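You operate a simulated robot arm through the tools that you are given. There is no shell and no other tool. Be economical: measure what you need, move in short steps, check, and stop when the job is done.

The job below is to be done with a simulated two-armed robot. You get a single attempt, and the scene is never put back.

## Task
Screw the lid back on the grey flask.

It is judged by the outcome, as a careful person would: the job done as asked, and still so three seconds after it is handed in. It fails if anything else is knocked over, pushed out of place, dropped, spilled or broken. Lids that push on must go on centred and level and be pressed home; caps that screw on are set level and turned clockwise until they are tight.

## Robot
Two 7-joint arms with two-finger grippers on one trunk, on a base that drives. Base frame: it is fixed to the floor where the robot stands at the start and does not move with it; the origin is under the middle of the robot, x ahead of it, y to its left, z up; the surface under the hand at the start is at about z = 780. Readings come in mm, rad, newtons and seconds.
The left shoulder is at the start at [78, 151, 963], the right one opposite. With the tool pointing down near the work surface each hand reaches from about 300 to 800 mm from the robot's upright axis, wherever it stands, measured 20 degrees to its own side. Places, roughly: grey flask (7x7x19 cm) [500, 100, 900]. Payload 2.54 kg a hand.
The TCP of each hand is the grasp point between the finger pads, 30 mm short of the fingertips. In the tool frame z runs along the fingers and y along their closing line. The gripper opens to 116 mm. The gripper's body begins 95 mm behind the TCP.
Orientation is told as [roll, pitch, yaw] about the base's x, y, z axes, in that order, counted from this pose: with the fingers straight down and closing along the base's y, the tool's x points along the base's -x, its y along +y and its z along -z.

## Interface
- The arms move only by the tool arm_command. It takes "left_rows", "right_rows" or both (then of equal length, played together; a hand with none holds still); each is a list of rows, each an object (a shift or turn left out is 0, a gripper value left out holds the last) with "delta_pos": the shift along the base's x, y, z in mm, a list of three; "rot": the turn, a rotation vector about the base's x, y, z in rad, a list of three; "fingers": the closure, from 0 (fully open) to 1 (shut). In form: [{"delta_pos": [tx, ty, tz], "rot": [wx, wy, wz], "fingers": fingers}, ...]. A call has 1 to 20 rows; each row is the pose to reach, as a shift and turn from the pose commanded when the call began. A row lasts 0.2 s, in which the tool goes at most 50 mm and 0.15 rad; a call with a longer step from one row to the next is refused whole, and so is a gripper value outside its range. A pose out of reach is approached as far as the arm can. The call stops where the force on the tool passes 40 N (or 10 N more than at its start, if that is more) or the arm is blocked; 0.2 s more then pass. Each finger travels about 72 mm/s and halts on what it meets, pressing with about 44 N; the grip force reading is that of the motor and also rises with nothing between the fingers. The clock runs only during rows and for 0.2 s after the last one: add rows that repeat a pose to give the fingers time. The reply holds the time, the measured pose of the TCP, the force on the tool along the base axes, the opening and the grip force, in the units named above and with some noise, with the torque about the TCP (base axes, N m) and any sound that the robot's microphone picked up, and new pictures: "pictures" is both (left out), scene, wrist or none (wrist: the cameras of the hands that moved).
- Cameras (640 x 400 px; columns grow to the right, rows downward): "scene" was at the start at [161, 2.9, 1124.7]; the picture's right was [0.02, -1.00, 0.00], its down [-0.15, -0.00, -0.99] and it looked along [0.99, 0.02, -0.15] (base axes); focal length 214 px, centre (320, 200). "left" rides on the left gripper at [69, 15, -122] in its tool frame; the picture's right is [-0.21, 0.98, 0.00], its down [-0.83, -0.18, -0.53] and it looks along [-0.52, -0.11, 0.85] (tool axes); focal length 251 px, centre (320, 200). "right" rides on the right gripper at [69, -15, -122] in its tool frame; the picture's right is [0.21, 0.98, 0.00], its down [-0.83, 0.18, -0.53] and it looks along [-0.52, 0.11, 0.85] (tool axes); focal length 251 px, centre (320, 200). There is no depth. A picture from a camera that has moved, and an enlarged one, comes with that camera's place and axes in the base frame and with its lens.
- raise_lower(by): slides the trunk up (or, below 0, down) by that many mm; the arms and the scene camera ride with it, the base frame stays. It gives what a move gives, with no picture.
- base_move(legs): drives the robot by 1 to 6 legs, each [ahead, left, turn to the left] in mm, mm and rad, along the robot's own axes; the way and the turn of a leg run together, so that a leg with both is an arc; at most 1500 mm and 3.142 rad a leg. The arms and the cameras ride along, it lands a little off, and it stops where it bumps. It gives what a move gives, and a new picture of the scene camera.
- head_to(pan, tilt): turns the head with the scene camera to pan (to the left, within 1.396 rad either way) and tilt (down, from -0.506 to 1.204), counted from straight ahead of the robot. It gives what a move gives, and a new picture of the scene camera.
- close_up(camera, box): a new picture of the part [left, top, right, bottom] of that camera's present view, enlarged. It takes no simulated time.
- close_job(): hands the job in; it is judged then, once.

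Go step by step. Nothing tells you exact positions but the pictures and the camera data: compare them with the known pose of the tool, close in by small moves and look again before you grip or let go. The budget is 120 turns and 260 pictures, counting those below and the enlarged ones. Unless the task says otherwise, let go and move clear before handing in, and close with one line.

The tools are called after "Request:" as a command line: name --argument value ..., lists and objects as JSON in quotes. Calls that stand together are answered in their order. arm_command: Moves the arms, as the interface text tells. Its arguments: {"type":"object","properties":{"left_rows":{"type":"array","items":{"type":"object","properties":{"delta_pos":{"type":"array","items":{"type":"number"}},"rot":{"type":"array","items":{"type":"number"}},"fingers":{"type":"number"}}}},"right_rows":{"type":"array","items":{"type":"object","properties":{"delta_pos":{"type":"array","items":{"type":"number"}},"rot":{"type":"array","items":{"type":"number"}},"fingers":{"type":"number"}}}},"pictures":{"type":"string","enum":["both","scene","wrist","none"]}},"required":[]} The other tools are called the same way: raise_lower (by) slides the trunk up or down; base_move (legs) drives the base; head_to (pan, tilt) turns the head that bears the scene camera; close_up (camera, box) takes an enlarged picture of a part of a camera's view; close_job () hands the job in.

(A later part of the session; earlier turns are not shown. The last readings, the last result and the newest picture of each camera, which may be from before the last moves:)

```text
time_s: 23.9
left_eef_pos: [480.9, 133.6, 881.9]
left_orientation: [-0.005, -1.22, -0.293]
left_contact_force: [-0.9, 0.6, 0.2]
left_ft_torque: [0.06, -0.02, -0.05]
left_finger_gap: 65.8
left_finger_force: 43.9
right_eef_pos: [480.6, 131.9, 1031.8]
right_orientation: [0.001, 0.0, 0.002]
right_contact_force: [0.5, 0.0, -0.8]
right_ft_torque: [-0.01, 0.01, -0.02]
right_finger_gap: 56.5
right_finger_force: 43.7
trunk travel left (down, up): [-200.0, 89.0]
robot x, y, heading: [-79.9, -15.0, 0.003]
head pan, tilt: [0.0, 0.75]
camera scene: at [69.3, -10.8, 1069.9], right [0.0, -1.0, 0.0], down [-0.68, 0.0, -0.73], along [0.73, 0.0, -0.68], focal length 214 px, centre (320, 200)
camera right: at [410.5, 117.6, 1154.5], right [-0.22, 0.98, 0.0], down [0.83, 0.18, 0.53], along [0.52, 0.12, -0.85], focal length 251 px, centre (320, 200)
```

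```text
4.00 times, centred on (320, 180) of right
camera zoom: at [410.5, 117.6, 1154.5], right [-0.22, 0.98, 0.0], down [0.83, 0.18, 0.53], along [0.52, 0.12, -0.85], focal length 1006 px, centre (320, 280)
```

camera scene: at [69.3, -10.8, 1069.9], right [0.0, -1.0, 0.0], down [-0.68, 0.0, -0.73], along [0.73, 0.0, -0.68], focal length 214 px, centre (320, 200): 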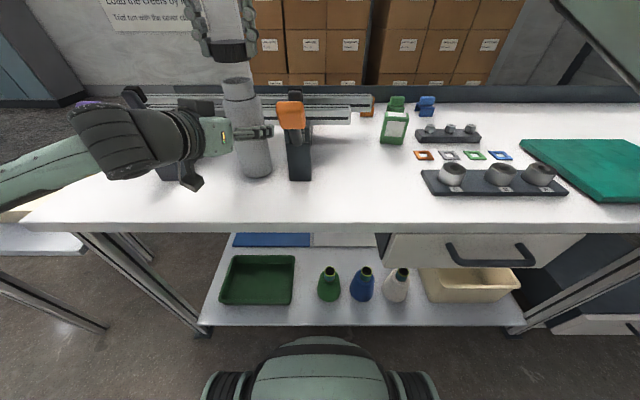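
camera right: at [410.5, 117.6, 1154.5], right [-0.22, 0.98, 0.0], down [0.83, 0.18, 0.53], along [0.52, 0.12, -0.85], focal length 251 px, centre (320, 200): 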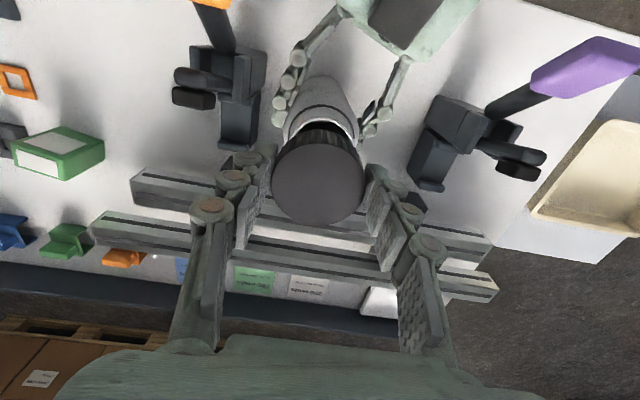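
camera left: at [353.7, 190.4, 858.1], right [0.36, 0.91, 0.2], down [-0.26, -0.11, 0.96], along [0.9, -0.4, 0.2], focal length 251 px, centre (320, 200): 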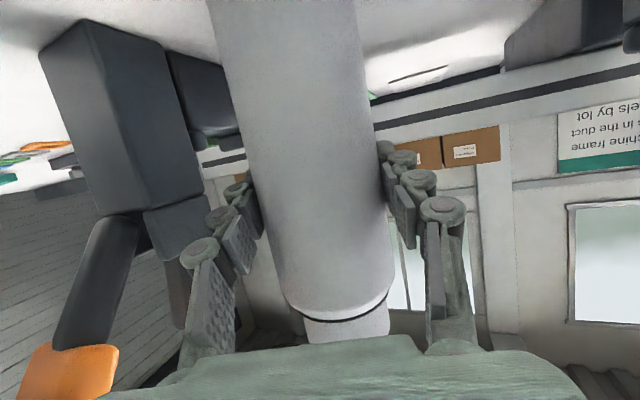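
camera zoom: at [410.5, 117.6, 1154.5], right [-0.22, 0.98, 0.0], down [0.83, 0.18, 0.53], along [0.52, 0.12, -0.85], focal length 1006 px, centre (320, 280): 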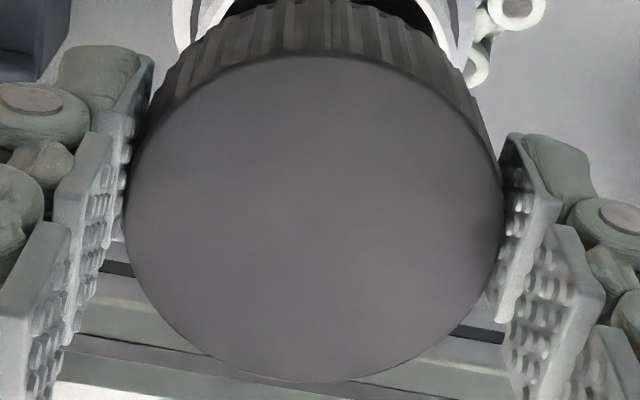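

The lid is within about 1.5 mm of centred. Before lowering, I'll turn the right hand counter-clockwise so there is wrist travel for clockwise screwing.

Request:
arm_command --right_rows '[{"rot": [0, 0, 0.14]}, {"rot": [0, 0, 0.28]}, {"rot": [0, 0, 0.42]}, {"rot": [0, 0, 0.56]}, {"rot": [0, 0, 0.7]}, {"rot": [0, 0, 0.84]}, {"rot": [0, 0, 0.98]}, {"rot": [0, 0, 1.12]}, {"rot": [0, 0, 1.26]}, {"rot": [0, 0, 1.26]}]'

Request:
close_up --camera "scene" --box '[176, 30, 304, 110]'

Request:
close_up --camera "right" --box '[240, 60, 400, 160]'

```text
time_s: 26.1
left_eef_pos: [480.9, 133.7, 880.9]
left_orientation: [-0.003, -1.219, -0.295]
left_contact_force: [-2.2, 0.5, -0.6]
left_ft_torque: [0.01, -0.47, -0.11]
left_finger_gap: 65.5
left_finger_force: 43.6
right_eef_pos: [394.9, 116.9, 1000.9]
right_orientation: [0.001, -0.003, 1.259]
right_contact_force: [2.1, -1.0, 3.0]
right_ft_torque: [0.07, 0.02, -0.07]
right_finger_gap: 56.1
right_finger_force: 44.2
right hand out of reach, approached as far as the arm can: row 6, 7, 8, 9, 10
trunk travel left (down, up): [-200.0, 89.0]
robot x, y, heading: [-82.6, -10.7, -0.001]
head pan, tilt: [0.0, 0.75]
camera scene: at [69.1, -10.8, 1070.0], right [0.0, -1.0, 0.0], down [-0.68, 0.0, -0.73], along [0.73, 0.0, -0.68], focal length 214 px, centre (320, 200)
camera right: at [387.3, 48.2, 1122.8], right [-1.0, 0.1, 0.0], down [0.08, 0.84, 0.54], along [0.05, 0.53, -0.84], focal length 251 px, centre (320, 200)
```

scene: 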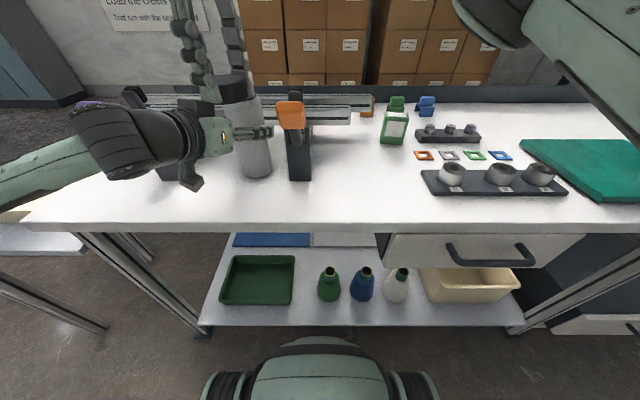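
right: 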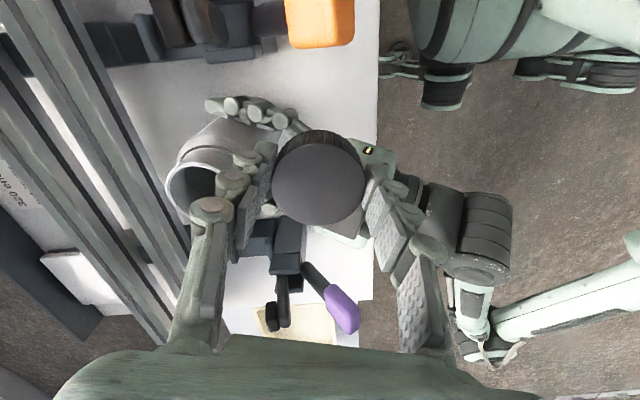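

```text
5.00 times, centred on (240, 70) of scene
camera zoom: at [69.1, -10.8, 1070.0], right [0.0, -1.0, 0.0], down [-0.68, 0.0, -0.73], along [0.73, 0.0, -0.68], focal length 1072 px, centre (720, 850)
```

zoom: 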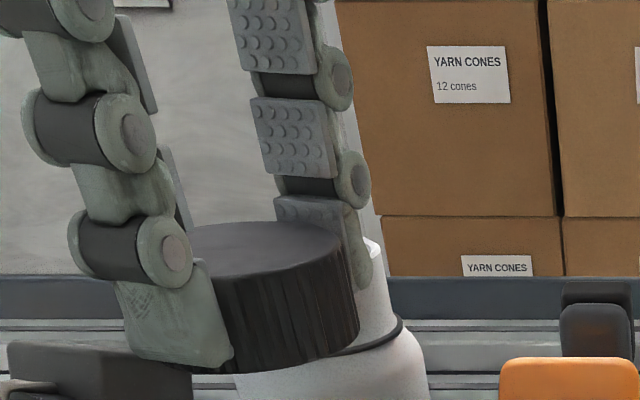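

```text
4.00 times, centred on (320, 110) of right
camera zoom: at [387.3, 48.2, 1122.8], right [-1.0, 0.1, 0.0], down [0.08, 0.84, 0.54], along [0.05, 0.53, -0.84], focal length 1006 px, centre (320, 560)
```

zoom: 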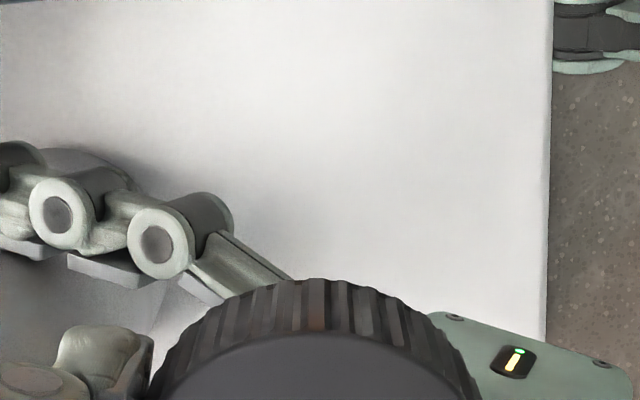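

Beyond about +0.8 rad the wrist ran out of travel and the hand was pulled toward the robot. First lift straight up clear of the left hand, then turn back.

Request:
arm_command --right_rows '[{"delta_pos": [-5, 0, 15]}, {"delta_pos": [-5, 0, 40], "rot": [0, 0, -0.14]}, {"delta_pos": [-5, 0, 60], "rot": [0, 0, -0.28]}, {"delta_pos": [-5, 0, 60], "rot": [0, 0, -0.42]}, {"delta_pos": [-5, 0, 60], "rot": [0, 0, -0.56]}, {"delta_pos": [-5, 0, 60], "rot": [0, 0, -0.56]}]'

Request:
close_up --camera "scene" --box '[160, 60, 320, 160]'

```text
time_s: 27.5
left_eef_pos: [481.8, 133.9, 882.5]
left_orientation: [-0.004, -1.218, -0.294]
left_contact_force: [-1.4, 0.1, 0.1]
left_ft_torque: [0.1, 0.06, 0.0]
left_finger_gap: 65.4
left_finger_force: 44.3
right_eef_pos: [390.7, 119.4, 1061.7]
right_orientation: [0.0, -0.001, 0.699]
right_contact_force: [-0.1, 0.4, -0.4]
right_ft_torque: [0.02, 0.03, 0.0]
right_finger_gap: 56.4
right_finger_force: 43.7
trunk travel left (down, up): [-200.0, 89.0]
robot x, y, heading: [-84.7, -12.9, 0.002]
head pan, tilt: [0.0, 0.75]
camera scene: at [69.2, -10.7, 1069.9], right [0.0, -1.0, 0.0], down [-0.68, 0.0, -0.73], along [0.73, 0.0, -0.68], focal length 214 px, centre (320, 200)
camera right: at [347.0, 63.5, 1184.4], right [-0.79, 0.61, 0.0], down [0.52, 0.67, 0.53], along [0.33, 0.42, -0.84], focal length 251 px, centre (320, 200)
```

scene: 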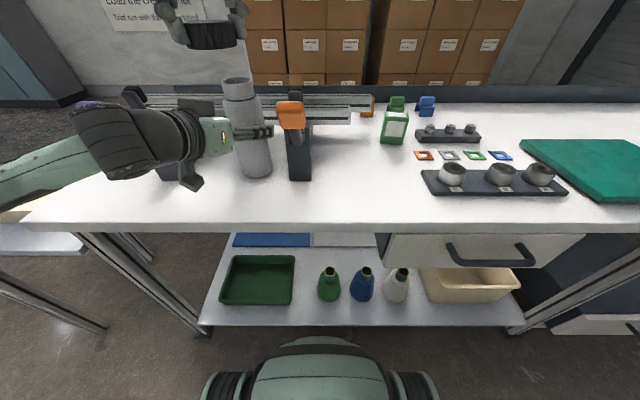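
right: 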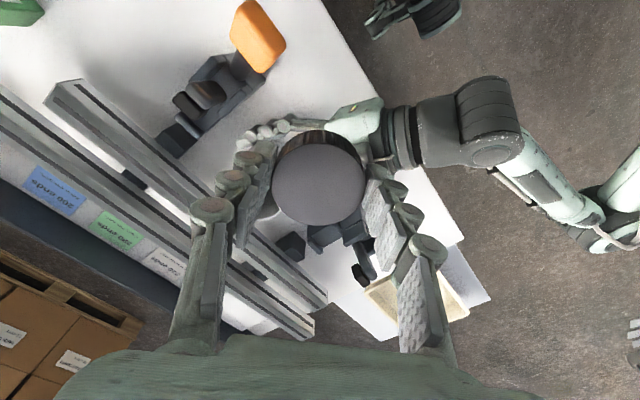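

```text
4.00 times, centred on (240, 110) of scene
camera zoom: at [69.2, -10.7, 1069.9], right [0.0, -1.0, 0.0], down [-0.68, 0.0, -0.73], along [0.73, 0.0, -0.68], focal length 858 px, centre (640, 560)
```

zoom: 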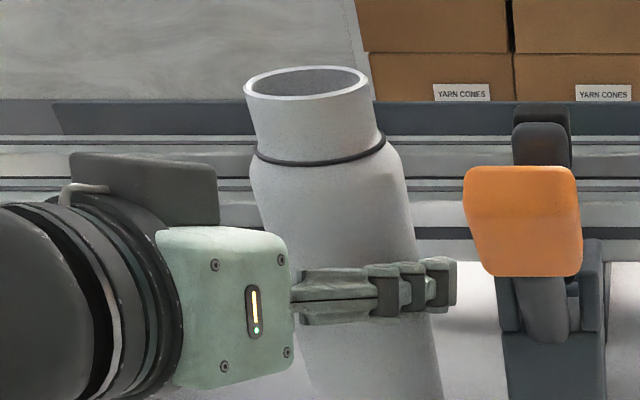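

Nothing moved. I'll use a start yaw of about +0.55 and bring the lid back over the mouth.

Request:
arm_command --right_rows '[{"delta_pos": [0, 0, 0], "rot": [0, 0, -0.12]}, {"delta_pos": [30, 5, 0], "rot": [0, 0, -0.15]}, {"delta_pos": [60, 10, 0], "rot": [0, 0, -0.15]}, {"delta_pos": [88, 14.5, -5], "rot": [0, 0, -0.15]}, {"delta_pos": [88, 14.5, -37], "rot": [0, 0, -0.15]}, {"delta_pos": [88, 14.5, -37], "rot": [0, 0, -0.15]}]'

Request:
close_up --camera "scene" --box '[176, 30, 304, 110]'

Request:
close_up --camera "right" --box '[240, 80, 400, 180]'

Request:
close_up --camera "right" --box '[240, 130, 400, 230]'

```text
time_s: 28.9
left_eef_pos: [481.6, 134.1, 881.0]
left_orientation: [-0.004, -1.22, -0.294]
left_contact_force: [-0.7, -0.1, 1.1]
left_ft_torque: [0.13, 0.02, 0.02]
left_finger_gap: 65.3
left_finger_force: 43.6
right_eef_pos: [480.7, 134.6, 1025.6]
right_orientation: [0.001, -0.001, 0.55]
right_contact_force: [-0.3, 0.3, 0.2]
right_ft_torque: [0.0, -0.02, 0.0]
right_finger_gap: 56.2
right_finger_force: 43.8
trunk travel left (down, up): [-200.0, 89.0]
robot x, y, heading: [-83.6, -13.1, 0.003]
head pan, tilt: [0.0, 0.75]
camera scene: at [69.1, -10.8, 1069.9], right [0.0, -1.0, 0.0], down [-0.68, 0.0, -0.73], along [0.73, 0.0, -0.68], focal length 214 px, centre (320, 200)
camera right: at [428.8, 85.0, 1148.5], right [-0.69, 0.72, 0.0], down [0.61, 0.59, 0.53], along [0.38, 0.37, -0.84], focal length 251 px, centre (320, 200)
```

scene: 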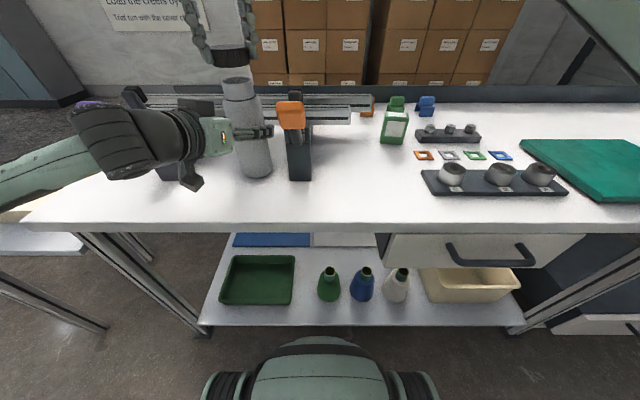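
right: 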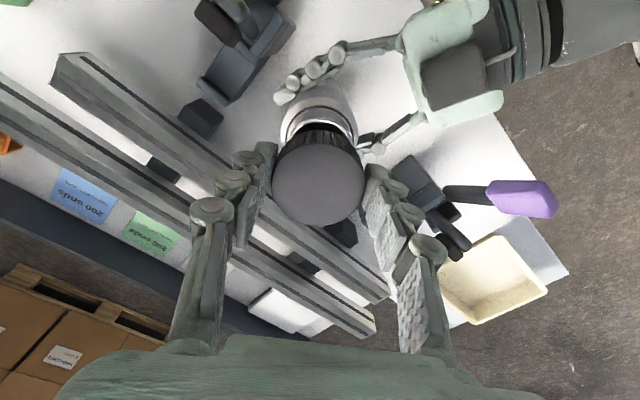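

```text
5.00 times, centred on (240, 70) of scene
camera zoom: at [69.1, -10.8, 1069.9], right [0.0, -1.0, 0.0], down [-0.68, 0.0, -0.73], along [0.73, 0.0, -0.68], focal length 1072 px, centre (720, 850)
```

zoom: 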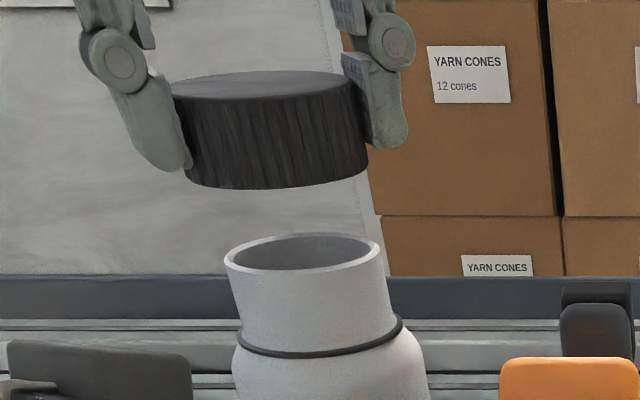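

```text
4.00 times, centred on (320, 130) of right
camera zoom: at [428.8, 85.0, 1148.5], right [-0.69, 0.72, 0.0], down [0.61, 0.59, 0.53], along [0.38, 0.37, -0.84], focal length 1006 px, centre (320, 480)
```

zoom: 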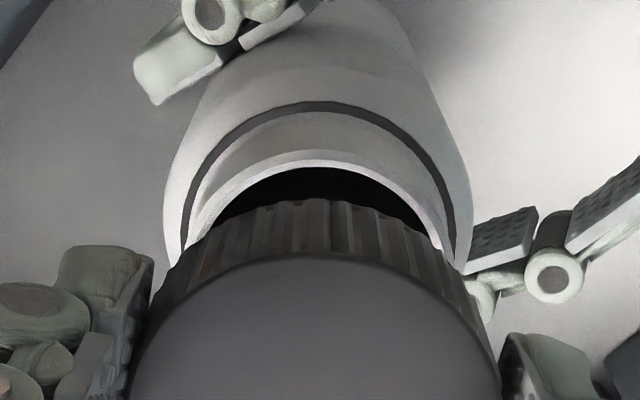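

```text
4.00 times, centred on (320, 180) of right
camera zoom: at [428.8, 85.0, 1148.5], right [-0.69, 0.72, 0.0], down [0.61, 0.59, 0.53], along [0.38, 0.37, -0.84], focal length 1006 px, centre (320, 280)
```

zoom: 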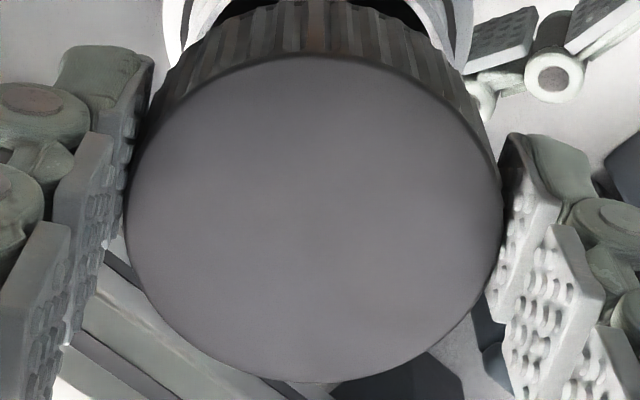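

The lid is about 1–2 mm too far left and forward of the mouth. Correct that and lower to just above the rim.

Request:
arm_command --right_rows '[{"delta_pos": [-0.8, -1.3, -8]}, {"delta_pos": [-0.8, -1.3, -14]}, {"delta_pos": [-0.8, -1.3, -19]}, {"delta_pos": [-0.8, -1.3, -19]}]' --pictures "none"

Request:
close_up --camera "scene" --box '[192, 45, 288, 105]'

Request:
close_up --camera "right" --box '[240, 80, 400, 180]'

Request:
close_up --camera "left" --box '[240, 200, 480, 350]'

```text
time_s: 29.9
left_eef_pos: [481.4, 133.3, 881.1]
left_orientation: [-0.004, -1.219, -0.295]
left_contact_force: [-0.1, 0.2, 0.4]
left_ft_torque: [0.11, 0.04, 0.0]
left_finger_gap: 65.6
left_finger_force: 44.5
right_eef_pos: [479.4, 131.9, 1006.0]
right_orientation: [0.002, 0.0, 0.55]
right_contact_force: [0.8, -1.0, 0.2]
right_ft_torque: [0.0, -0.01, -0.05]
right_finger_gap: 56.2
right_finger_force: 44.2
trunk travel left (down, up): [-200.0, 89.0]
robot x, y, heading: [-81.0, -13.4, 0.001]
head pan, tilt: [0.0, 0.75]
```

```text
6.67 times, centred on (240, 75) of scene
camera zoom: at [69.2, -10.7, 1069.9], right [0.0, -1.0, 0.0], down [-0.68, 0.0, -0.73], along [0.73, 0.0, -0.68], focal length 1430 px, centre (853, 1033)
```

zoom: 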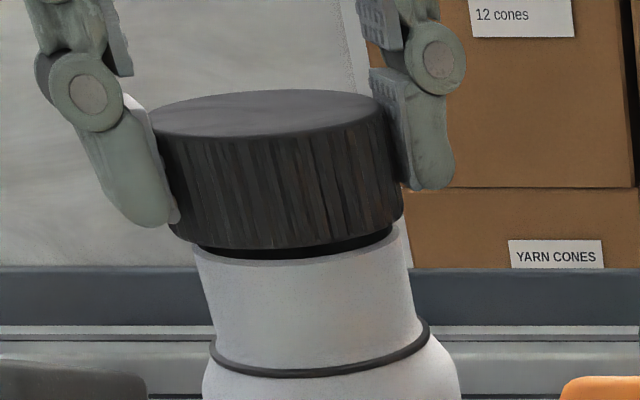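

```text
4.00 times, centred on (320, 130) of right
camera zoom: at [427.3, 84.0, 1128.4], right [-0.69, 0.72, 0.0], down [0.61, 0.59, 0.53], along [0.38, 0.37, -0.85], focal length 1006 px, centre (320, 480)
```

zoom: 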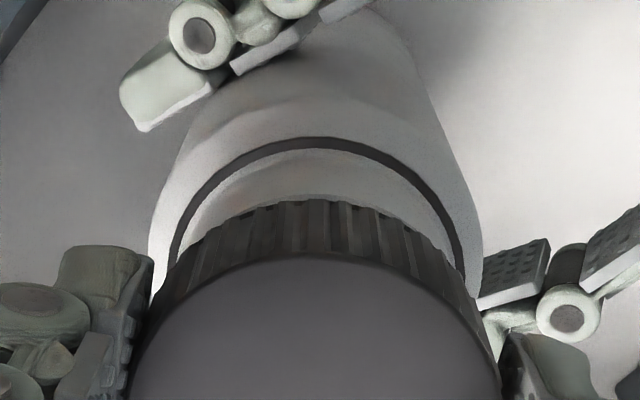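

```text
2.67 times, centred on (360, 275) of left
camera zoom: at [353.8, 190.5, 858.2], right [0.36, 0.91, 0.2], down [-0.26, -0.11, 0.96], along [0.9, -0.4, 0.2], focal length 670 px, centre (213, 0)
```

zoom: 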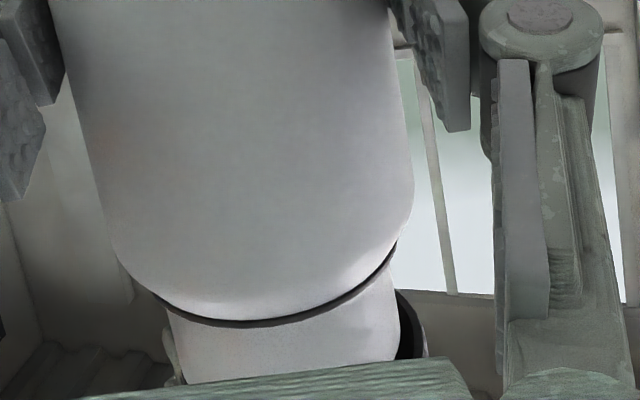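

The lid still sits 2–2.5 mm toward +x/+y of the mouth. Shift it and recheck before contact.

Request:
arm_command --right_rows '[{"delta_pos": [-1.7, -2.1, 0]}, {"delta_pos": [-1.7, -2.1, 0]}]' --pictures "none"

Request:
close_up --camera "scene" --box '[192, 45, 288, 105]'

Request:
close_up --camera "left" --box '[280, 250, 440, 350]'

```text
time_s: 30.5
left_eef_pos: [482.2, 133.6, 882.0]
left_orientation: [-0.004, -1.221, -0.293]
left_contact_force: [-0.6, 0.3, 0.6]
left_ft_torque: [0.13, 0.01, 0.04]
left_finger_gap: 65.2
left_finger_force: 44.3
right_eef_pos: [476.8, 129.1, 1006.4]
right_orientation: [0.004, 0.0, 0.552]
right_contact_force: [0.2, -0.6, -1.1]
right_ft_torque: [-0.02, -0.01, 0.0]
right_finger_gap: 56.1
right_finger_force: 44.5
trunk travel left (down, up): [-200.0, 89.0]
robot x, y, heading: [-79.1, -12.0, 0.006]
head pan, tilt: [0.0, 0.75]
```

```text
6.67 times, centred on (240, 75) of scene
camera zoom: at [69.2, -10.7, 1069.9], right [0.0, -1.0, 0.0], down [-0.68, 0.0, -0.73], along [0.73, 0.0, -0.68], focal length 1430 px, centre (853, 1033)
```

zoom: 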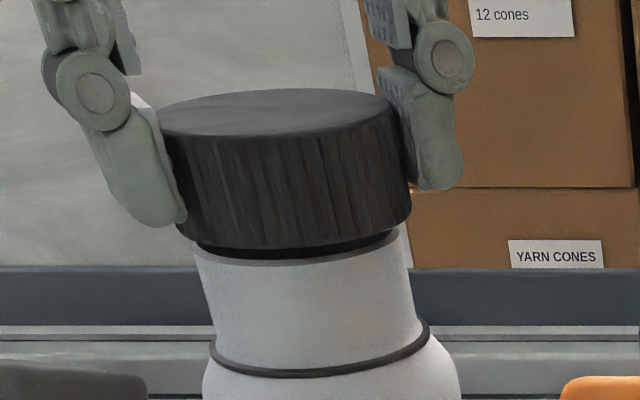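

```text
4.00 times, centred on (360, 300) of left
camera zoom: at [353.8, 190.5, 858.2], right [0.36, 0.91, 0.2], down [-0.26, -0.11, 0.96], along [0.9, -0.4, 0.2], focal length 1006 px, centre (160, -200)
```

zoom: 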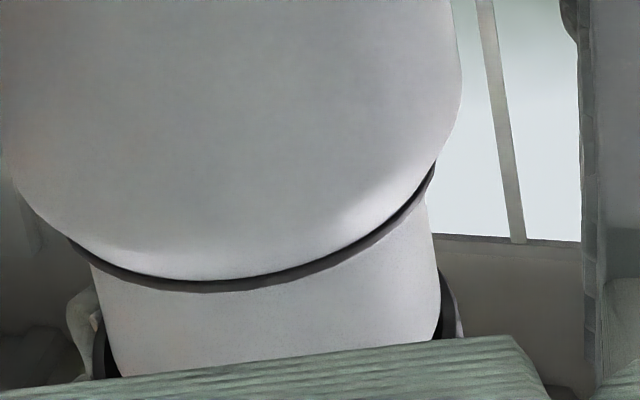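

Now nearly concentric from all three views. Lower gently in small steps to touch the rim.

Request:
arm_command --right_rows '[{"delta_pos": [0, -0.6, -2]}, {"delta_pos": [0, -0.6, -4]}, {"delta_pos": [0, -0.6, -5]}, {"delta_pos": [0, -0.6, -6]}, {"delta_pos": [0, -0.6, -6]}]' --pictures "none"

Request:
close_up --camera "scene" --box '[192, 45, 288, 105]'

```text
time_s: 31.7
left_eef_pos: [481.3, 134.0, 881.4]
left_orientation: [-0.005, -1.219, -0.297]
left_contact_force: [6.1, -2.9, -1.8]
left_ft_torque: [0.32, -0.3, -0.08]
left_finger_gap: 65.6
left_finger_force: 43.7
right_eef_pos: [476.5, 128.7, 1001.6]
right_orientation: [0.0, -0.003, 0.551]
right_contact_force: [-2.3, 3.1, 12.6]
right_ft_torque: [0.34, -0.23, 0.11]
right_finger_gap: 56.3
right_finger_force: 43.9
trunk travel left (down, up): [-200.0, 89.0]
robot x, y, heading: [-81.3, -9.0, 0.002]
head pan, tilt: [0.0, 0.75]
```

```text
6.67 times, centred on (240, 75) of scene
camera zoom: at [68.9, -10.9, 1070.1], right [0.0, -1.0, 0.0], down [-0.68, 0.0, -0.73], along [0.73, 0.0, -0.68], focal length 1430 px, centre (853, 1033)
```

zoom: 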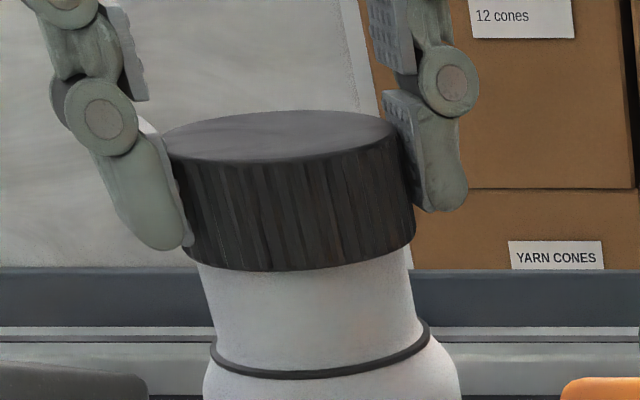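

Contact at z≈1001.6, with the torque showing only the far-left edge touching: the lid is slightly too near. Lift 2 mm, shift ~1 mm, and set down again.

Request:
arm_command --right_rows '[{"delta_pos": [0, 0, 3]}, {"delta_pos": [1, 0.7, 3]}, {"delta_pos": [1, 0.7, 1]}, {"delta_pos": [1, 0.7, -0.5]}, {"delta_pos": [1, 0.7, -0.5]}]' --pictures "none"

```text
time_s: 32.9
left_eef_pos: [480.7, 133.2, 882.3]
left_orientation: [-0.003, -1.22, -0.295]
left_contact_force: [-0.6, 2.5, -4.8]
left_ft_torque: [-0.3, -1.21, 0.01]
left_finger_gap: 65.6
left_finger_force: 44.5
right_eef_pos: [478.1, 130.0, 1003.0]
right_orientation: [0.002, -0.004, 0.548]
right_contact_force: [6.1, -2.3, 20.0]
right_ft_torque: [0.37, -0.07, -0.14]
right_finger_gap: 56.2
right_finger_force: 43.7
trunk travel left (down, up): [-200.0, 89.0]
robot x, y, heading: [-82.1, -10.9, -0.0]
head pan, tilt: [0.0, 0.75]
```

Request:
close_up --camera "scene" --box '[200, 50, 280, 100]'

Request:
close_up --camera "left" --box '[280, 250, 440, 350]'

Request:
close_up --camera "right" --box '[240, 80, 400, 180]'

```text
8.00 times, centred on (240, 75) of scene
camera zoom: at [68.8, -11.0, 1070.2], right [0.0, -1.0, 0.0], down [-0.68, 0.0, -0.73], along [0.73, 0.0, -0.68], focal length 1716 px, centre (960, 1200)
```

zoom: 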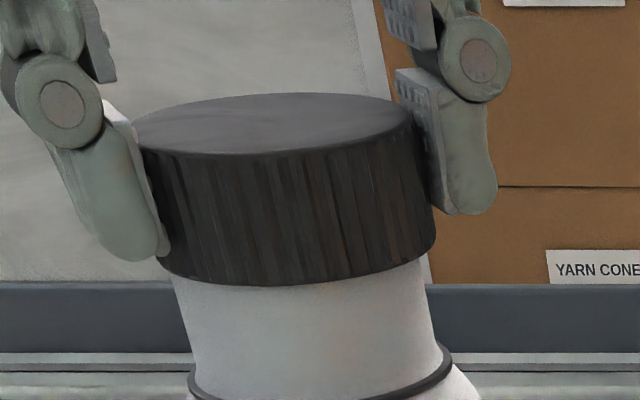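

```text
4.00 times, centred on (360, 300) of left
camera zoom: at [353.4, 190.4, 858.3], right [0.36, 0.91, 0.2], down [-0.26, -0.11, 0.96], along [0.9, -0.4, 0.2], focal length 1006 px, centre (160, -200)
```

zoom: 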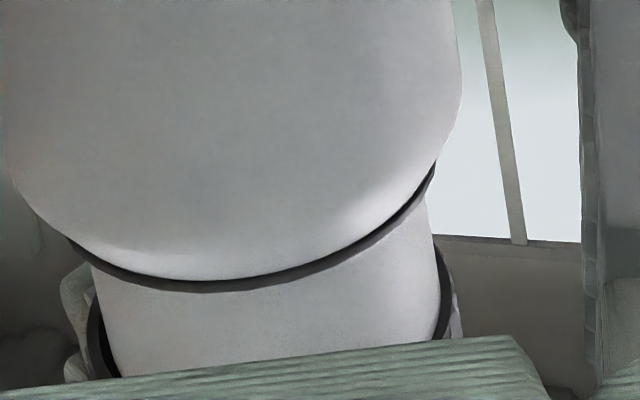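

```text
4.00 times, centred on (320, 130) of right
camera zoom: at [424.8, 80.8, 1124.0], right [-0.69, 0.72, 0.0], down [0.61, 0.58, 0.54], along [0.39, 0.37, -0.84], focal length 1006 px, centre (320, 480)
```

zoom: 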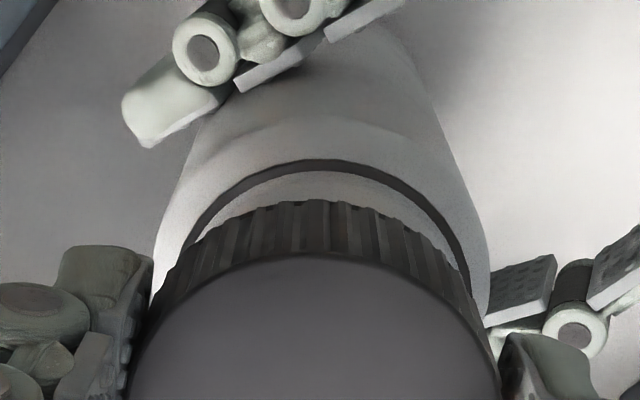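

The lid is centred on the rim and level within what I can see. Now turn clockwise with light downward pressure, compensating the lid's ~3 mm offset in the grip.

Request:
arm_command --right_rows '[{"delta_pos": [-0.2, 0.4, 0], "rot": [0, 0, -0.14]}, {"delta_pos": [-0.4, 0.8, -0.2], "rot": [0, 0, -0.28]}, {"delta_pos": [-0.5, 1.3, -0.3], "rot": [0, 0, -0.42]}, {"delta_pos": [-0.5, 1.7, -0.4], "rot": [0, 0, -0.55]}, {"delta_pos": [-0.4, 2.2, -0.5], "rot": [0, 0, -0.69]}, {"delta_pos": [-0.3, 2.6, -0.6], "rot": [0, 0, -0.83]}, {"delta_pos": [-0.2, 3.0, -0.7], "rot": [0, 0, -0.97]}, {"delta_pos": [0, 3.45, -0.8], "rot": [0, 0, -1.1]}, {"delta_pos": [0, 3.45, -0.8], "rot": [0, 0, -1.1]}]' --pictures "none"

Request:
close_up --camera "scene" --box '[200, 50, 280, 100]'

```text
time_s: 34.9
left_eef_pos: [481.3, 133.8, 882.5]
left_orientation: [-0.006, -1.219, -0.296]
left_contact_force: [8.9, -7.1, 1.2]
left_ft_torque: [0.51, 0.68, -0.14]
left_finger_gap: 65.7
left_finger_force: 44.2
right_eef_pos: [477.3, 135.9, 999.1]
right_orientation: [0.001, 0.001, -0.549]
right_contact_force: [-8.1, 5.2, -0.2]
right_ft_torque: [0.22, 0.28, 0.13]
right_finger_gap: 56.3
right_finger_force: 43.8
trunk travel left (down, up): [-200.0, 89.0]
robot x, y, heading: [-81.9, -12.7, 0.001]
head pan, tilt: [0.0, 0.75]
```

```text
8.00 times, centred on (240, 75) of scene
camera zoom: at [69.3, -10.8, 1069.9], right [0.0, -1.0, 0.0], down [-0.68, 0.0, -0.73], along [0.73, 0.0, -0.68], focal length 1716 px, centre (960, 1200)
```

zoom: 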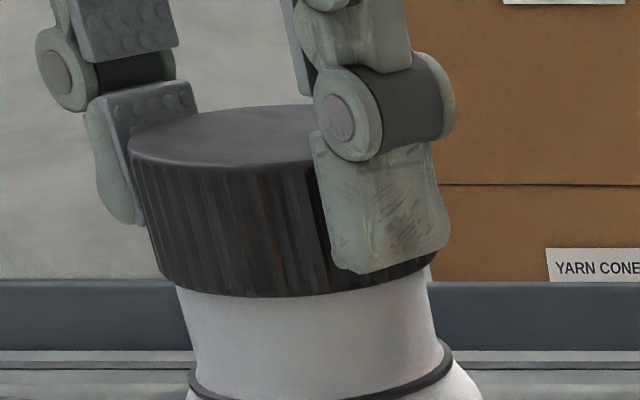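

The lid dropped about 4 mm and is now captured on the neck (only a small sideways force). I'll relieve that sideways load and keep turning clockwise with slight downward bias.

Request:
arm_command --right_rows '[{"delta_pos": [-0.8, 0.5, -0.8], "rot": [0, 0, 0]}, {"delta_pos": [-0.5, 0.8, -1.0], "rot": [0, 0, -0.14]}, {"delta_pos": [-0.2, 1.1, -1.1], "rot": [0, 0, -0.28]}, {"delta_pos": [0.1, 1.4, -1.2], "rot": [0, 0, -0.42]}, {"delta_pos": [0.5, 1.7, -1.3], "rot": [0, 0, -0.55]}, {"delta_pos": [0.9, 1.8, -1.4], "rot": [0, 0, -0.69]}, {"delta_pos": [1.4, 1.9, -1.5], "rot": [0, 0, -0.83]}, {"delta_pos": [1.9, 2.0, -1.6], "rot": [0, 0, -0.97]}, {"delta_pos": [2.3, 2.06, -1.7], "rot": [0, 0, -1.1]}, {"delta_pos": [2.3, 2.06, -1.7], "rot": [0, 0, -1.1]}]' --pictures "scene"

Request:
close_up --camera "scene" --box '[200, 50, 280, 100]'

```text
time_s: 37.1
left_eef_pos: [481.0, 133.2, 881.1]
left_orientation: [-0.007, -1.22, -0.296]
left_contact_force: [-4.0, -17.3, -0.2]
left_ft_torque: [1.17, -0.37, -0.06]
left_finger_gap: 65.7
left_finger_force: 44.3
right_eef_pos: [480.2, 136.2, 996.6]
right_orientation: [0.002, 0.004, -1.65]
right_contact_force: [3.4, 15.9, 0.8]
right_ft_torque: [0.51, -0.12, 0.07]
right_finger_gap: 56.1
right_finger_force: 44.0
trunk travel left (down, up): [-200.0, 89.0]
robot x, y, heading: [-81.7, -10.7, -0.0]
head pan, tilt: [0.0, 0.75]
camera scene: at [69.2, -10.8, 1069.9], right [0.0, -1.0, 0.0], down [-0.68, 0.0, -0.73], along [0.73, 0.0, -0.68], focal length 214 px, centre (320, 200)
```

scene: 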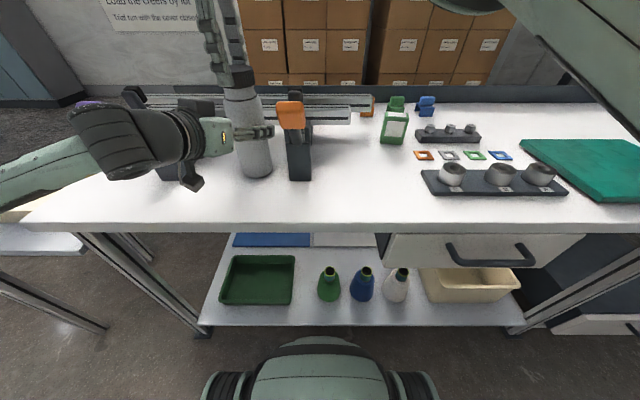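

```text
8.00 times, centred on (240, 75) of scene
camera zoom: at [69.2, -10.8, 1069.9], right [0.0, -1.0, 0.0], down [-0.68, 0.0, -0.73], along [0.73, 0.0, -0.68], focal length 1716 px, centre (960, 1200)
```

zoom: 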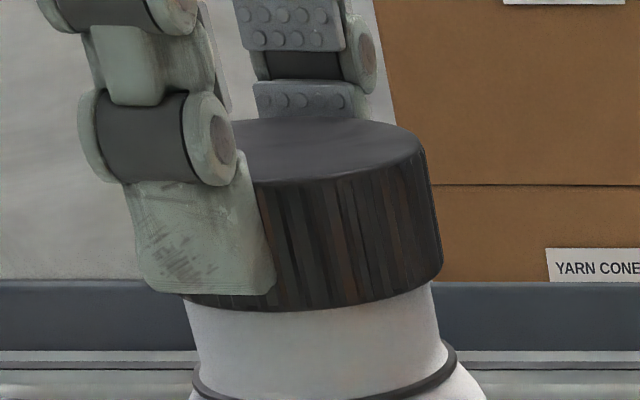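

The lid is down 5 mm in total and following its thread; the neck centre works out at about [480.2, 133.8]. I'll relieve the side load, open the fingers, centre on the neck and turn the hand back for another bite.

Request:
arm_command --right_rows '[{"delta_pos": [0, 1.5, 0]}, {"delta_pos": [0, 1.5, 0], "fingers": 0.3}, {"delta_pos": [0, 1.5, 0], "fingers": 0.3}, {"delta_pos": [0, -1, 0], "fingers": 0.3}, {"delta_pos": [0, -2.4, 0], "rot": [0, 0, 0.1375]}, {"delta_pos": [0, -2.4, 0], "rot": [0, 0, 0.275]}, {"delta_pos": [0, -2.4, 0], "rot": [0, 0, 0.4125]}, {"delta_pos": [0, -2.4, 0], "rot": [0, 0, 0.55]}, {"delta_pos": [0, -2.4, 0], "rot": [0, 0, 0.6875]}, {"delta_pos": [0, -2.4, 0], "rot": [0, 0, 0.825]}, {"delta_pos": [0, -2.4, 0], "rot": [0, 0, 0.9625]}, {"delta_pos": [0, -2.4, 0], "rot": [0, 0, 1.1]}, {"delta_pos": [0, -2.4, 0], "rot": [0, 0, 1.2375]}, {"delta_pos": [0, -2.4, 0], "rot": [0, 0, 1.375]}, {"delta_pos": [0, -2.4, 0], "rot": [0, 0, 1.5125]}, {"delta_pos": [0, -2.4, 0], "rot": [0, 0, 1.65]}, {"delta_pos": [0, -2.4, 0], "rot": [0, 0, 1.7875]}, {"delta_pos": [0, -2.4, 0], "rot": [0, 0, 1.925]}, {"delta_pos": [0, -2.4, 0], "rot": [0, 0, 2.0625]}, {"delta_pos": [0, -2.4, 0], "rot": [0, 0, 2.2]}]'

Request:
close_up --camera "scene" --box '[200, 50, 280, 100]'

Request:
close_up --camera "right" --box '[220, 80, 420, 205]'

```text
time_s: 41.3
left_eef_pos: [481.7, 134.1, 881.6]
left_orientation: [-0.006, -1.221, -0.296]
left_contact_force: [0.1, 0.8, 1.4]
left_ft_torque: [0.0, -0.08, 0.04]
left_finger_gap: 65.6
left_finger_force: 43.5
right_eef_pos: [479.3, 133.9, 997.2]
right_orientation: [0.001, -0.002, 0.553]
right_contact_force: [-0.5, 0.0, 0.5]
right_ft_torque: [0.0, 0.01, 0.02]
right_finger_gap: 81.2
right_finger_force: 0.0
trunk travel left (down, up): [-200.0, 89.0]
robot x, y, heading: [-83.8, -11.1, 0.004]
head pan, tilt: [0.0, 0.75]
camera scene: at [69.2, -10.7, 1069.9], right [0.0, -1.0, 0.0], down [-0.68, 0.0, -0.73], along [0.73, 0.0, -0.68], focal length 214 px, centre (320, 200)
camera right: at [427.9, 85.7, 1119.7], right [-0.7, 0.72, 0.0], down [0.61, 0.59, 0.53], along [0.38, 0.37, -0.85], focal length 251 px, centre (320, 200)
```

scene: 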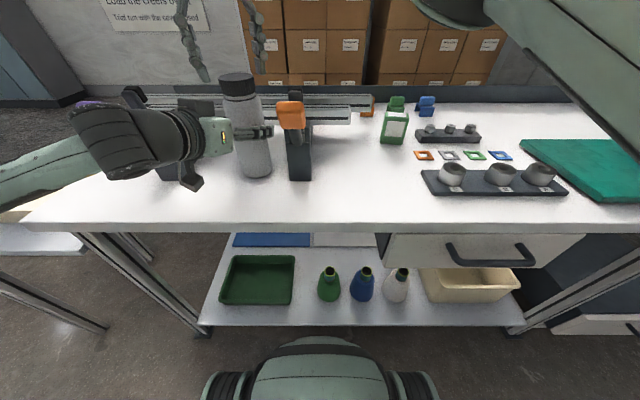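
right: 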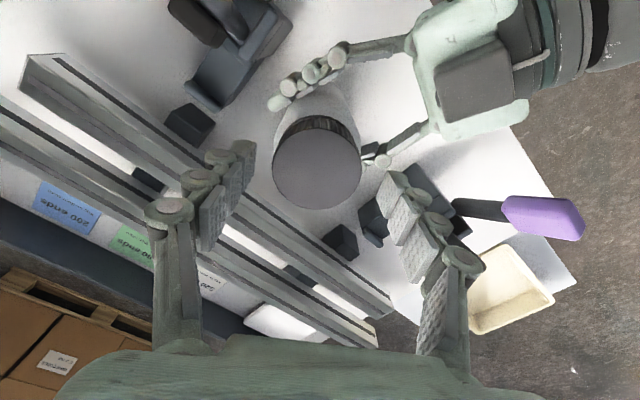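

```text
8.00 times, centred on (240, 75) of scene
camera zoom: at [69.2, -10.7, 1069.9], right [0.0, -1.0, 0.0], down [-0.68, 0.0, -0.73], along [0.73, 0.0, -0.68], focal length 1716 px, centre (960, 1200)
```

zoom: 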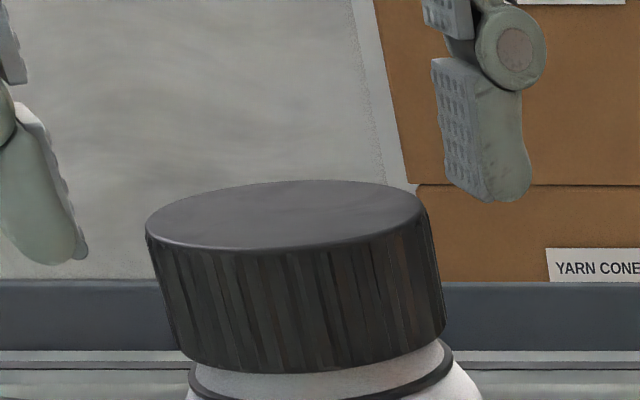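

```text
3.20 times, centred on (320, 142) of right
camera zoom: at [427.9, 85.7, 1119.7], right [-0.7, 0.72, 0.0], down [0.61, 0.59, 0.53], along [0.38, 0.37, -0.85], focal length 805 px, centre (320, 384)
```

zoom: 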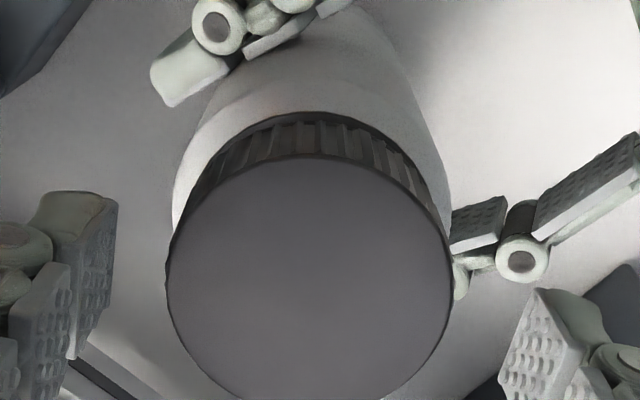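

On release the lid slid down the neck to just above the collar, level; it now needs turning till tight. I'll lower the open fingers around it and grip it.

Request:
arm_command --right_rows '[{"delta_pos": [0.8, -0.7, -6]}, {"delta_pos": [0.8, -0.7, -12]}, {"delta_pos": [0.8, -0.7, -16]}, {"delta_pos": [0.8, -0.7, -16]}, {"delta_pos": [0.8, -0.7, -16], "fingers": 0.45}, {"delta_pos": [0.8, -0.7, -16], "fingers": 0.5}, {"delta_pos": [0.8, -0.7, -16], "fingers": 0.7}, {"delta_pos": [0.8, -0.7, -16], "fingers": 0.7}]' --pictures "none"

Request:
close_up --camera "scene" --box '[200, 50, 280, 100]'

Request:
close_up --camera "right" --box '[220, 105, 420, 230]'

```text
time_s: 43.1
left_eef_pos: [481.8, 134.5, 880.7]
left_orientation: [-0.006, -1.22, -0.293]
left_contact_force: [-2.4, 3.8, -0.2]
left_ft_torque: [-0.31, -0.28, 0.01]
left_finger_gap: 65.6
left_finger_force: 44.0
right_eef_pos: [480.9, 133.1, 981.7]
right_orientation: [0.0, -0.003, 0.551]
right_contact_force: [3.8, -3.9, 0.7]
right_ft_torque: [-0.2, -0.1, 0.02]
right_finger_gap: 55.6
right_finger_force: 43.5
trunk travel left (down, up): [-200.0, 89.0]
robot x, y, heading: [-82.7, -9.5, 0.002]
head pan, tilt: [0.0, 0.75]
```

```text
8.00 times, centred on (240, 75) of scene
camera zoom: at [69.2, -10.8, 1069.9], right [0.0, -1.0, 0.0], down [-0.68, 0.0, -0.73], along [0.73, 0.0, -0.68], focal length 1716 px, centre (960, 1200)
```

zoom: 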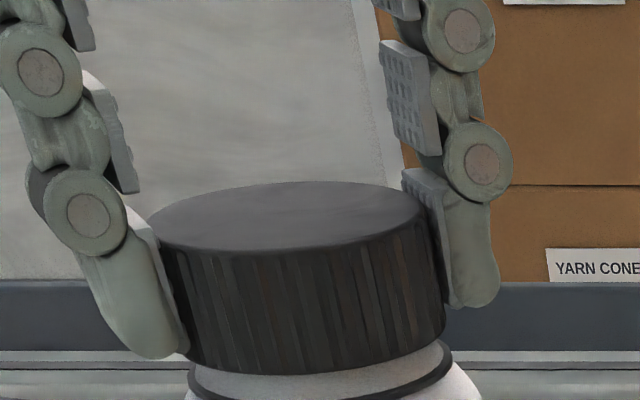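

```text
3.20 times, centred on (320, 168) of right
camera zoom: at [428.6, 84.7, 1104.4], right [-0.69, 0.72, 0.0], down [0.61, 0.59, 0.53], along [0.39, 0.37, -0.84], focal length 805 px, centre (320, 304)
```

zoom: 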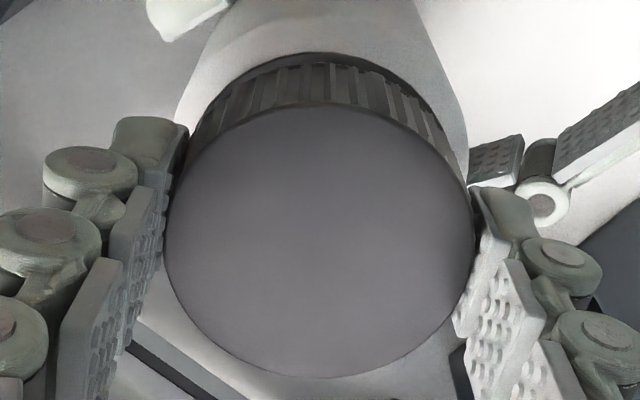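

Well centred grip this time. Turn clockwise in two halves, watching the torque.

Request:
arm_command --right_rows '[{"delta_pos": [0.3, -0.3, 0], "rot": [0, 0, -0.14]}, {"delta_pos": [0.3, -0.3, 0], "rot": [0, 0, -0.28]}, {"delta_pos": [0.3, -0.3, 0], "rot": [0, 0, -0.42]}, {"delta_pos": [0.3, -0.3, -0.2], "rot": [0, 0, -0.56]}, {"delta_pos": [0.3, -0.3, -0.3], "rot": [0, 0, -0.7]}, {"delta_pos": [0.3, -0.3, -0.4], "rot": [0, 0, -0.84]}, {"delta_pos": [0.3, -0.3, -0.5], "rot": [0, 0, -0.98]}, {"delta_pos": [0.3, -0.3, -0.5], "rot": [0, 0, -1.1]}, {"delta_pos": [0.3, -0.3, -0.5], "rot": [0, 0, -1.1]}]' --pictures "none"

Request:
close_up --camera "scene" --box '[200, 50, 280, 100]'

```text
time_s: 45.1
left_eef_pos: [482.6, 133.1, 880.7]
left_orientation: [-0.007, -1.22, -0.292]
left_contact_force: [6.3, -5.8, -0.2]
left_ft_torque: [0.74, 0.21, 0.07]
left_finger_gap: 65.6
left_finger_force: 44.0
right_eef_pos: [480.5, 133.4, 980.5]
right_orientation: [0.001, 0.0, -0.55]
right_contact_force: [-6.3, 9.1, 6.8]
right_ft_torque: [0.16, 0.16, -0.01]
right_finger_gap: 55.6
right_finger_force: 43.7
trunk travel left (down, up): [-200.0, 89.0]
robot x, y, heading: [-80.8, -8.0, 0.001]
head pan, tilt: [0.0, 0.75]
```

```text
8.00 times, centred on (240, 75) of scene
camera zoom: at [68.9, -10.6, 1069.9], right [0.0, -1.0, 0.0], down [-0.68, 0.0, -0.73], along [0.73, 0.0, -0.68], focal length 1716 px, centre (960, 1200)
```

zoom: 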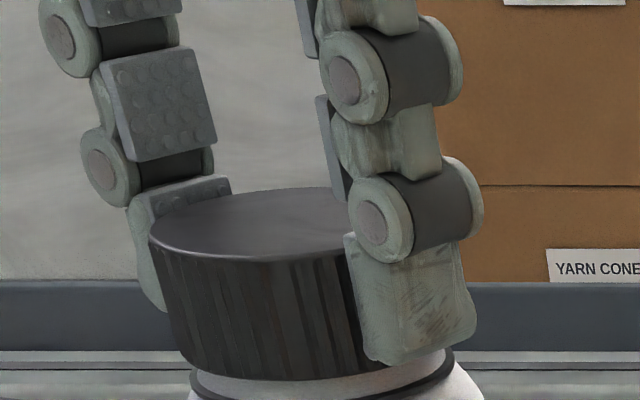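

The lid went a little lower and torque is still low, so it is threading. Continue the turn.

Request:
arm_command --right_rows '[{"delta_pos": [-0.4, 0.6, 0], "rot": [0, 0, -0.14]}, {"delta_pos": [-0.4, 0.6, -0.1], "rot": [0, 0, -0.28]}, {"delta_pos": [-0.4, 0.6, -0.2], "rot": [0, 0, -0.42]}, {"delta_pos": [-0.4, 0.6, -0.3], "rot": [0, 0, -0.56]}, {"delta_pos": [-0.4, 0.6, -0.4], "rot": [0, 0, -0.7]}, {"delta_pos": [-0.4, 0.6, -0.5], "rot": [0, 0, -0.84]}, {"delta_pos": [-0.4, 0.6, -0.6], "rot": [0, 0, -0.98]}, {"delta_pos": [-0.4, 0.6, -0.7], "rot": [0, 0, -1.12]}, {"delta_pos": [-0.4, 0.6, -0.8], "rot": [0, 0, -1.26]}, {"delta_pos": [-0.4, 0.6, -0.9], "rot": [0, 0, -1.4]}, {"delta_pos": [-0.4, 0.6, -0.9], "rot": [0, 0, -1.4]}]' --pictures "none"

Request:
close_up --camera "scene" --box '[200, 50, 280, 100]'

```text
time_s: 47.5
left_eef_pos: [481.4, 133.0, 881.4]
left_orientation: [-0.008, -1.219, -0.295]
left_contact_force: [-7.4, -14.1, -0.5]
left_ft_torque: [0.58, -0.47, -0.06]
left_finger_gap: 65.5
left_finger_force: 44.1
right_eef_pos: [481.1, 134.6, 980.3]
right_orientation: [0.003, 0.001, -1.951]
right_contact_force: [5.9, 12.9, 3.4]
right_ft_torque: [0.46, -0.05, -0.01]
right_finger_gap: 55.7
right_finger_force: 44.4
trunk travel left (down, up): [-200.0, 89.0]
robot x, y, heading: [-81.9, -8.7, 0.002]
head pan, tilt: [0.0, 0.75]
```

```text
8.00 times, centred on (240, 75) of scene
camera zoom: at [69.1, -10.8, 1069.9], right [0.0, -1.0, 0.0], down [-0.68, 0.0, -0.73], along [0.73, 0.0, -0.68], focal length 1716 px, centre (960, 1200)
```

zoom: 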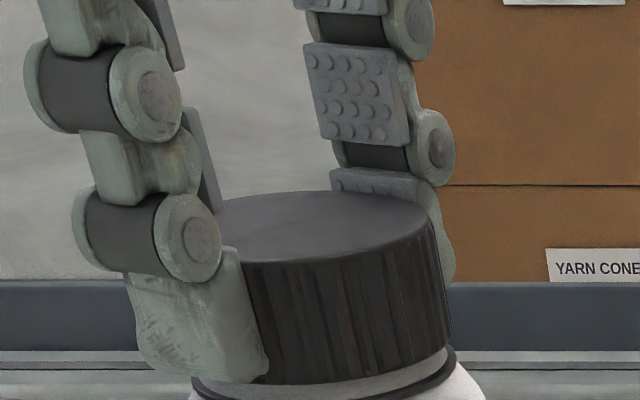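

Thread is running freely and the lid keeps lowering. Regrip for another bite.

Request:
arm_command --right_rows '[{"delta_pos": [0.5, 1.2, 0]}, {"delta_pos": [0.5, 1.2, 0], "fingers": 0.3}, {"delta_pos": [0.5, 1.2, 0], "fingers": 0.3}, {"delta_pos": [-0.8, -1, 0], "rot": [0, 0, 0.147]}, {"delta_pos": [-0.8, -1, 0], "rot": [0, 0, 0.294]}, {"delta_pos": [-0.8, -1, 0], "rot": [0, 0, 0.441]}, {"delta_pos": [-0.8, -1, 0], "rot": [0, 0, 0.588]}, {"delta_pos": [-0.8, -1, 0], "rot": [0, 0, 0.735]}, {"delta_pos": [-0.8, -1, 0], "rot": [0, 0, 0.882]}, {"delta_pos": [-0.8, -1, 0], "rot": [0, 0, 1.029]}, {"delta_pos": [-0.8, -1, 0], "rot": [0, 0, 1.176]}, {"delta_pos": [-0.8, -1, 0], "rot": [0, 0, 1.323]}, {"delta_pos": [-0.8, -1, 0], "rot": [0, 0, 1.47]}, {"delta_pos": [-0.8, -1, 0], "rot": [0, 0, 1.617]}, {"delta_pos": [-0.8, -1, 0], "rot": [0, 0, 1.764]}, {"delta_pos": [-0.8, -1, 0], "rot": [0, 0, 1.911]}, {"delta_pos": [-0.8, -1, 0], "rot": [0, 0, 2.058]}, {"delta_pos": [-0.8, -1, 0], "rot": [0, 0, 2.205]}, {"delta_pos": [-0.8, -1, 0], "rot": [0, 0, 2.352]}, {"delta_pos": [-0.8, -1, 0], "rot": [0, 0, 2.499]}]' --pictures "none"

Request:
close_up --camera "scene" --box '[200, 50, 280, 100]'

Request:
close_up --camera "right" --box '[220, 105, 420, 230]'

```text
time_s: 51.7
left_eef_pos: [481.7, 134.2, 880.9]
left_orientation: [-0.005, -1.219, -0.293]
left_contact_force: [0.7, 0.7, 0.9]
left_ft_torque: [-0.03, -0.09, 0.0]
left_finger_gap: 65.5
left_finger_force: 44.2
right_eef_pos: [478.6, 132.4, 980.0]
right_orientation: [0.0, 0.0, 0.553]
right_contact_force: [-0.1, 0.2, -0.4]
right_ft_torque: [-0.01, 0.01, 0.0]
right_finger_gap: 81.3
right_finger_force: 0.1
trunk travel left (down, up): [-200.0, 89.0]
robot x, y, heading: [-80.5, -9.9, 0.004]
head pan, tilt: [0.0, 0.75]
```

```text
8.00 times, centred on (240, 75) of scene
camera zoom: at [69.2, -10.7, 1069.9], right [0.0, -1.0, 0.0], down [-0.68, 0.0, -0.73], along [0.73, 0.0, -0.68], focal length 1716 px, centre (960, 1200)
```

zoom: 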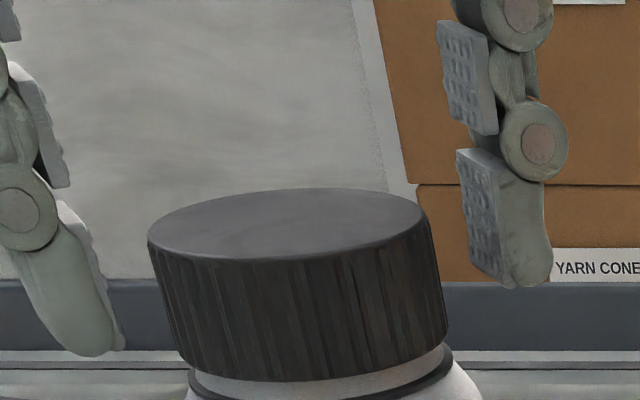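

```text
3.20 times, centred on (320, 168) of right
camera zoom: at [427.8, 83.8, 1102.5], right [-0.7, 0.72, 0.0], down [0.61, 0.59, 0.53], along [0.38, 0.37, -0.85], focal length 805 px, centre (320, 304)
```

zoom: 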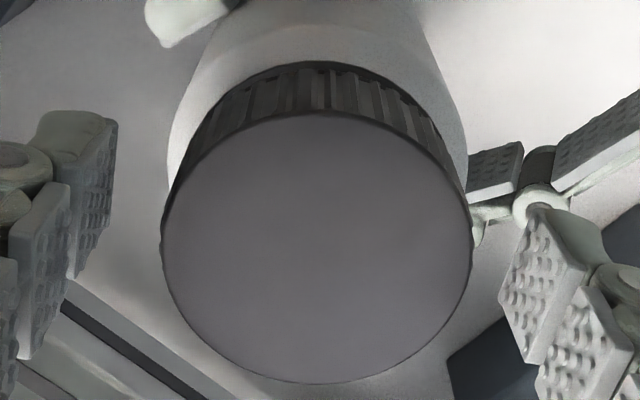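

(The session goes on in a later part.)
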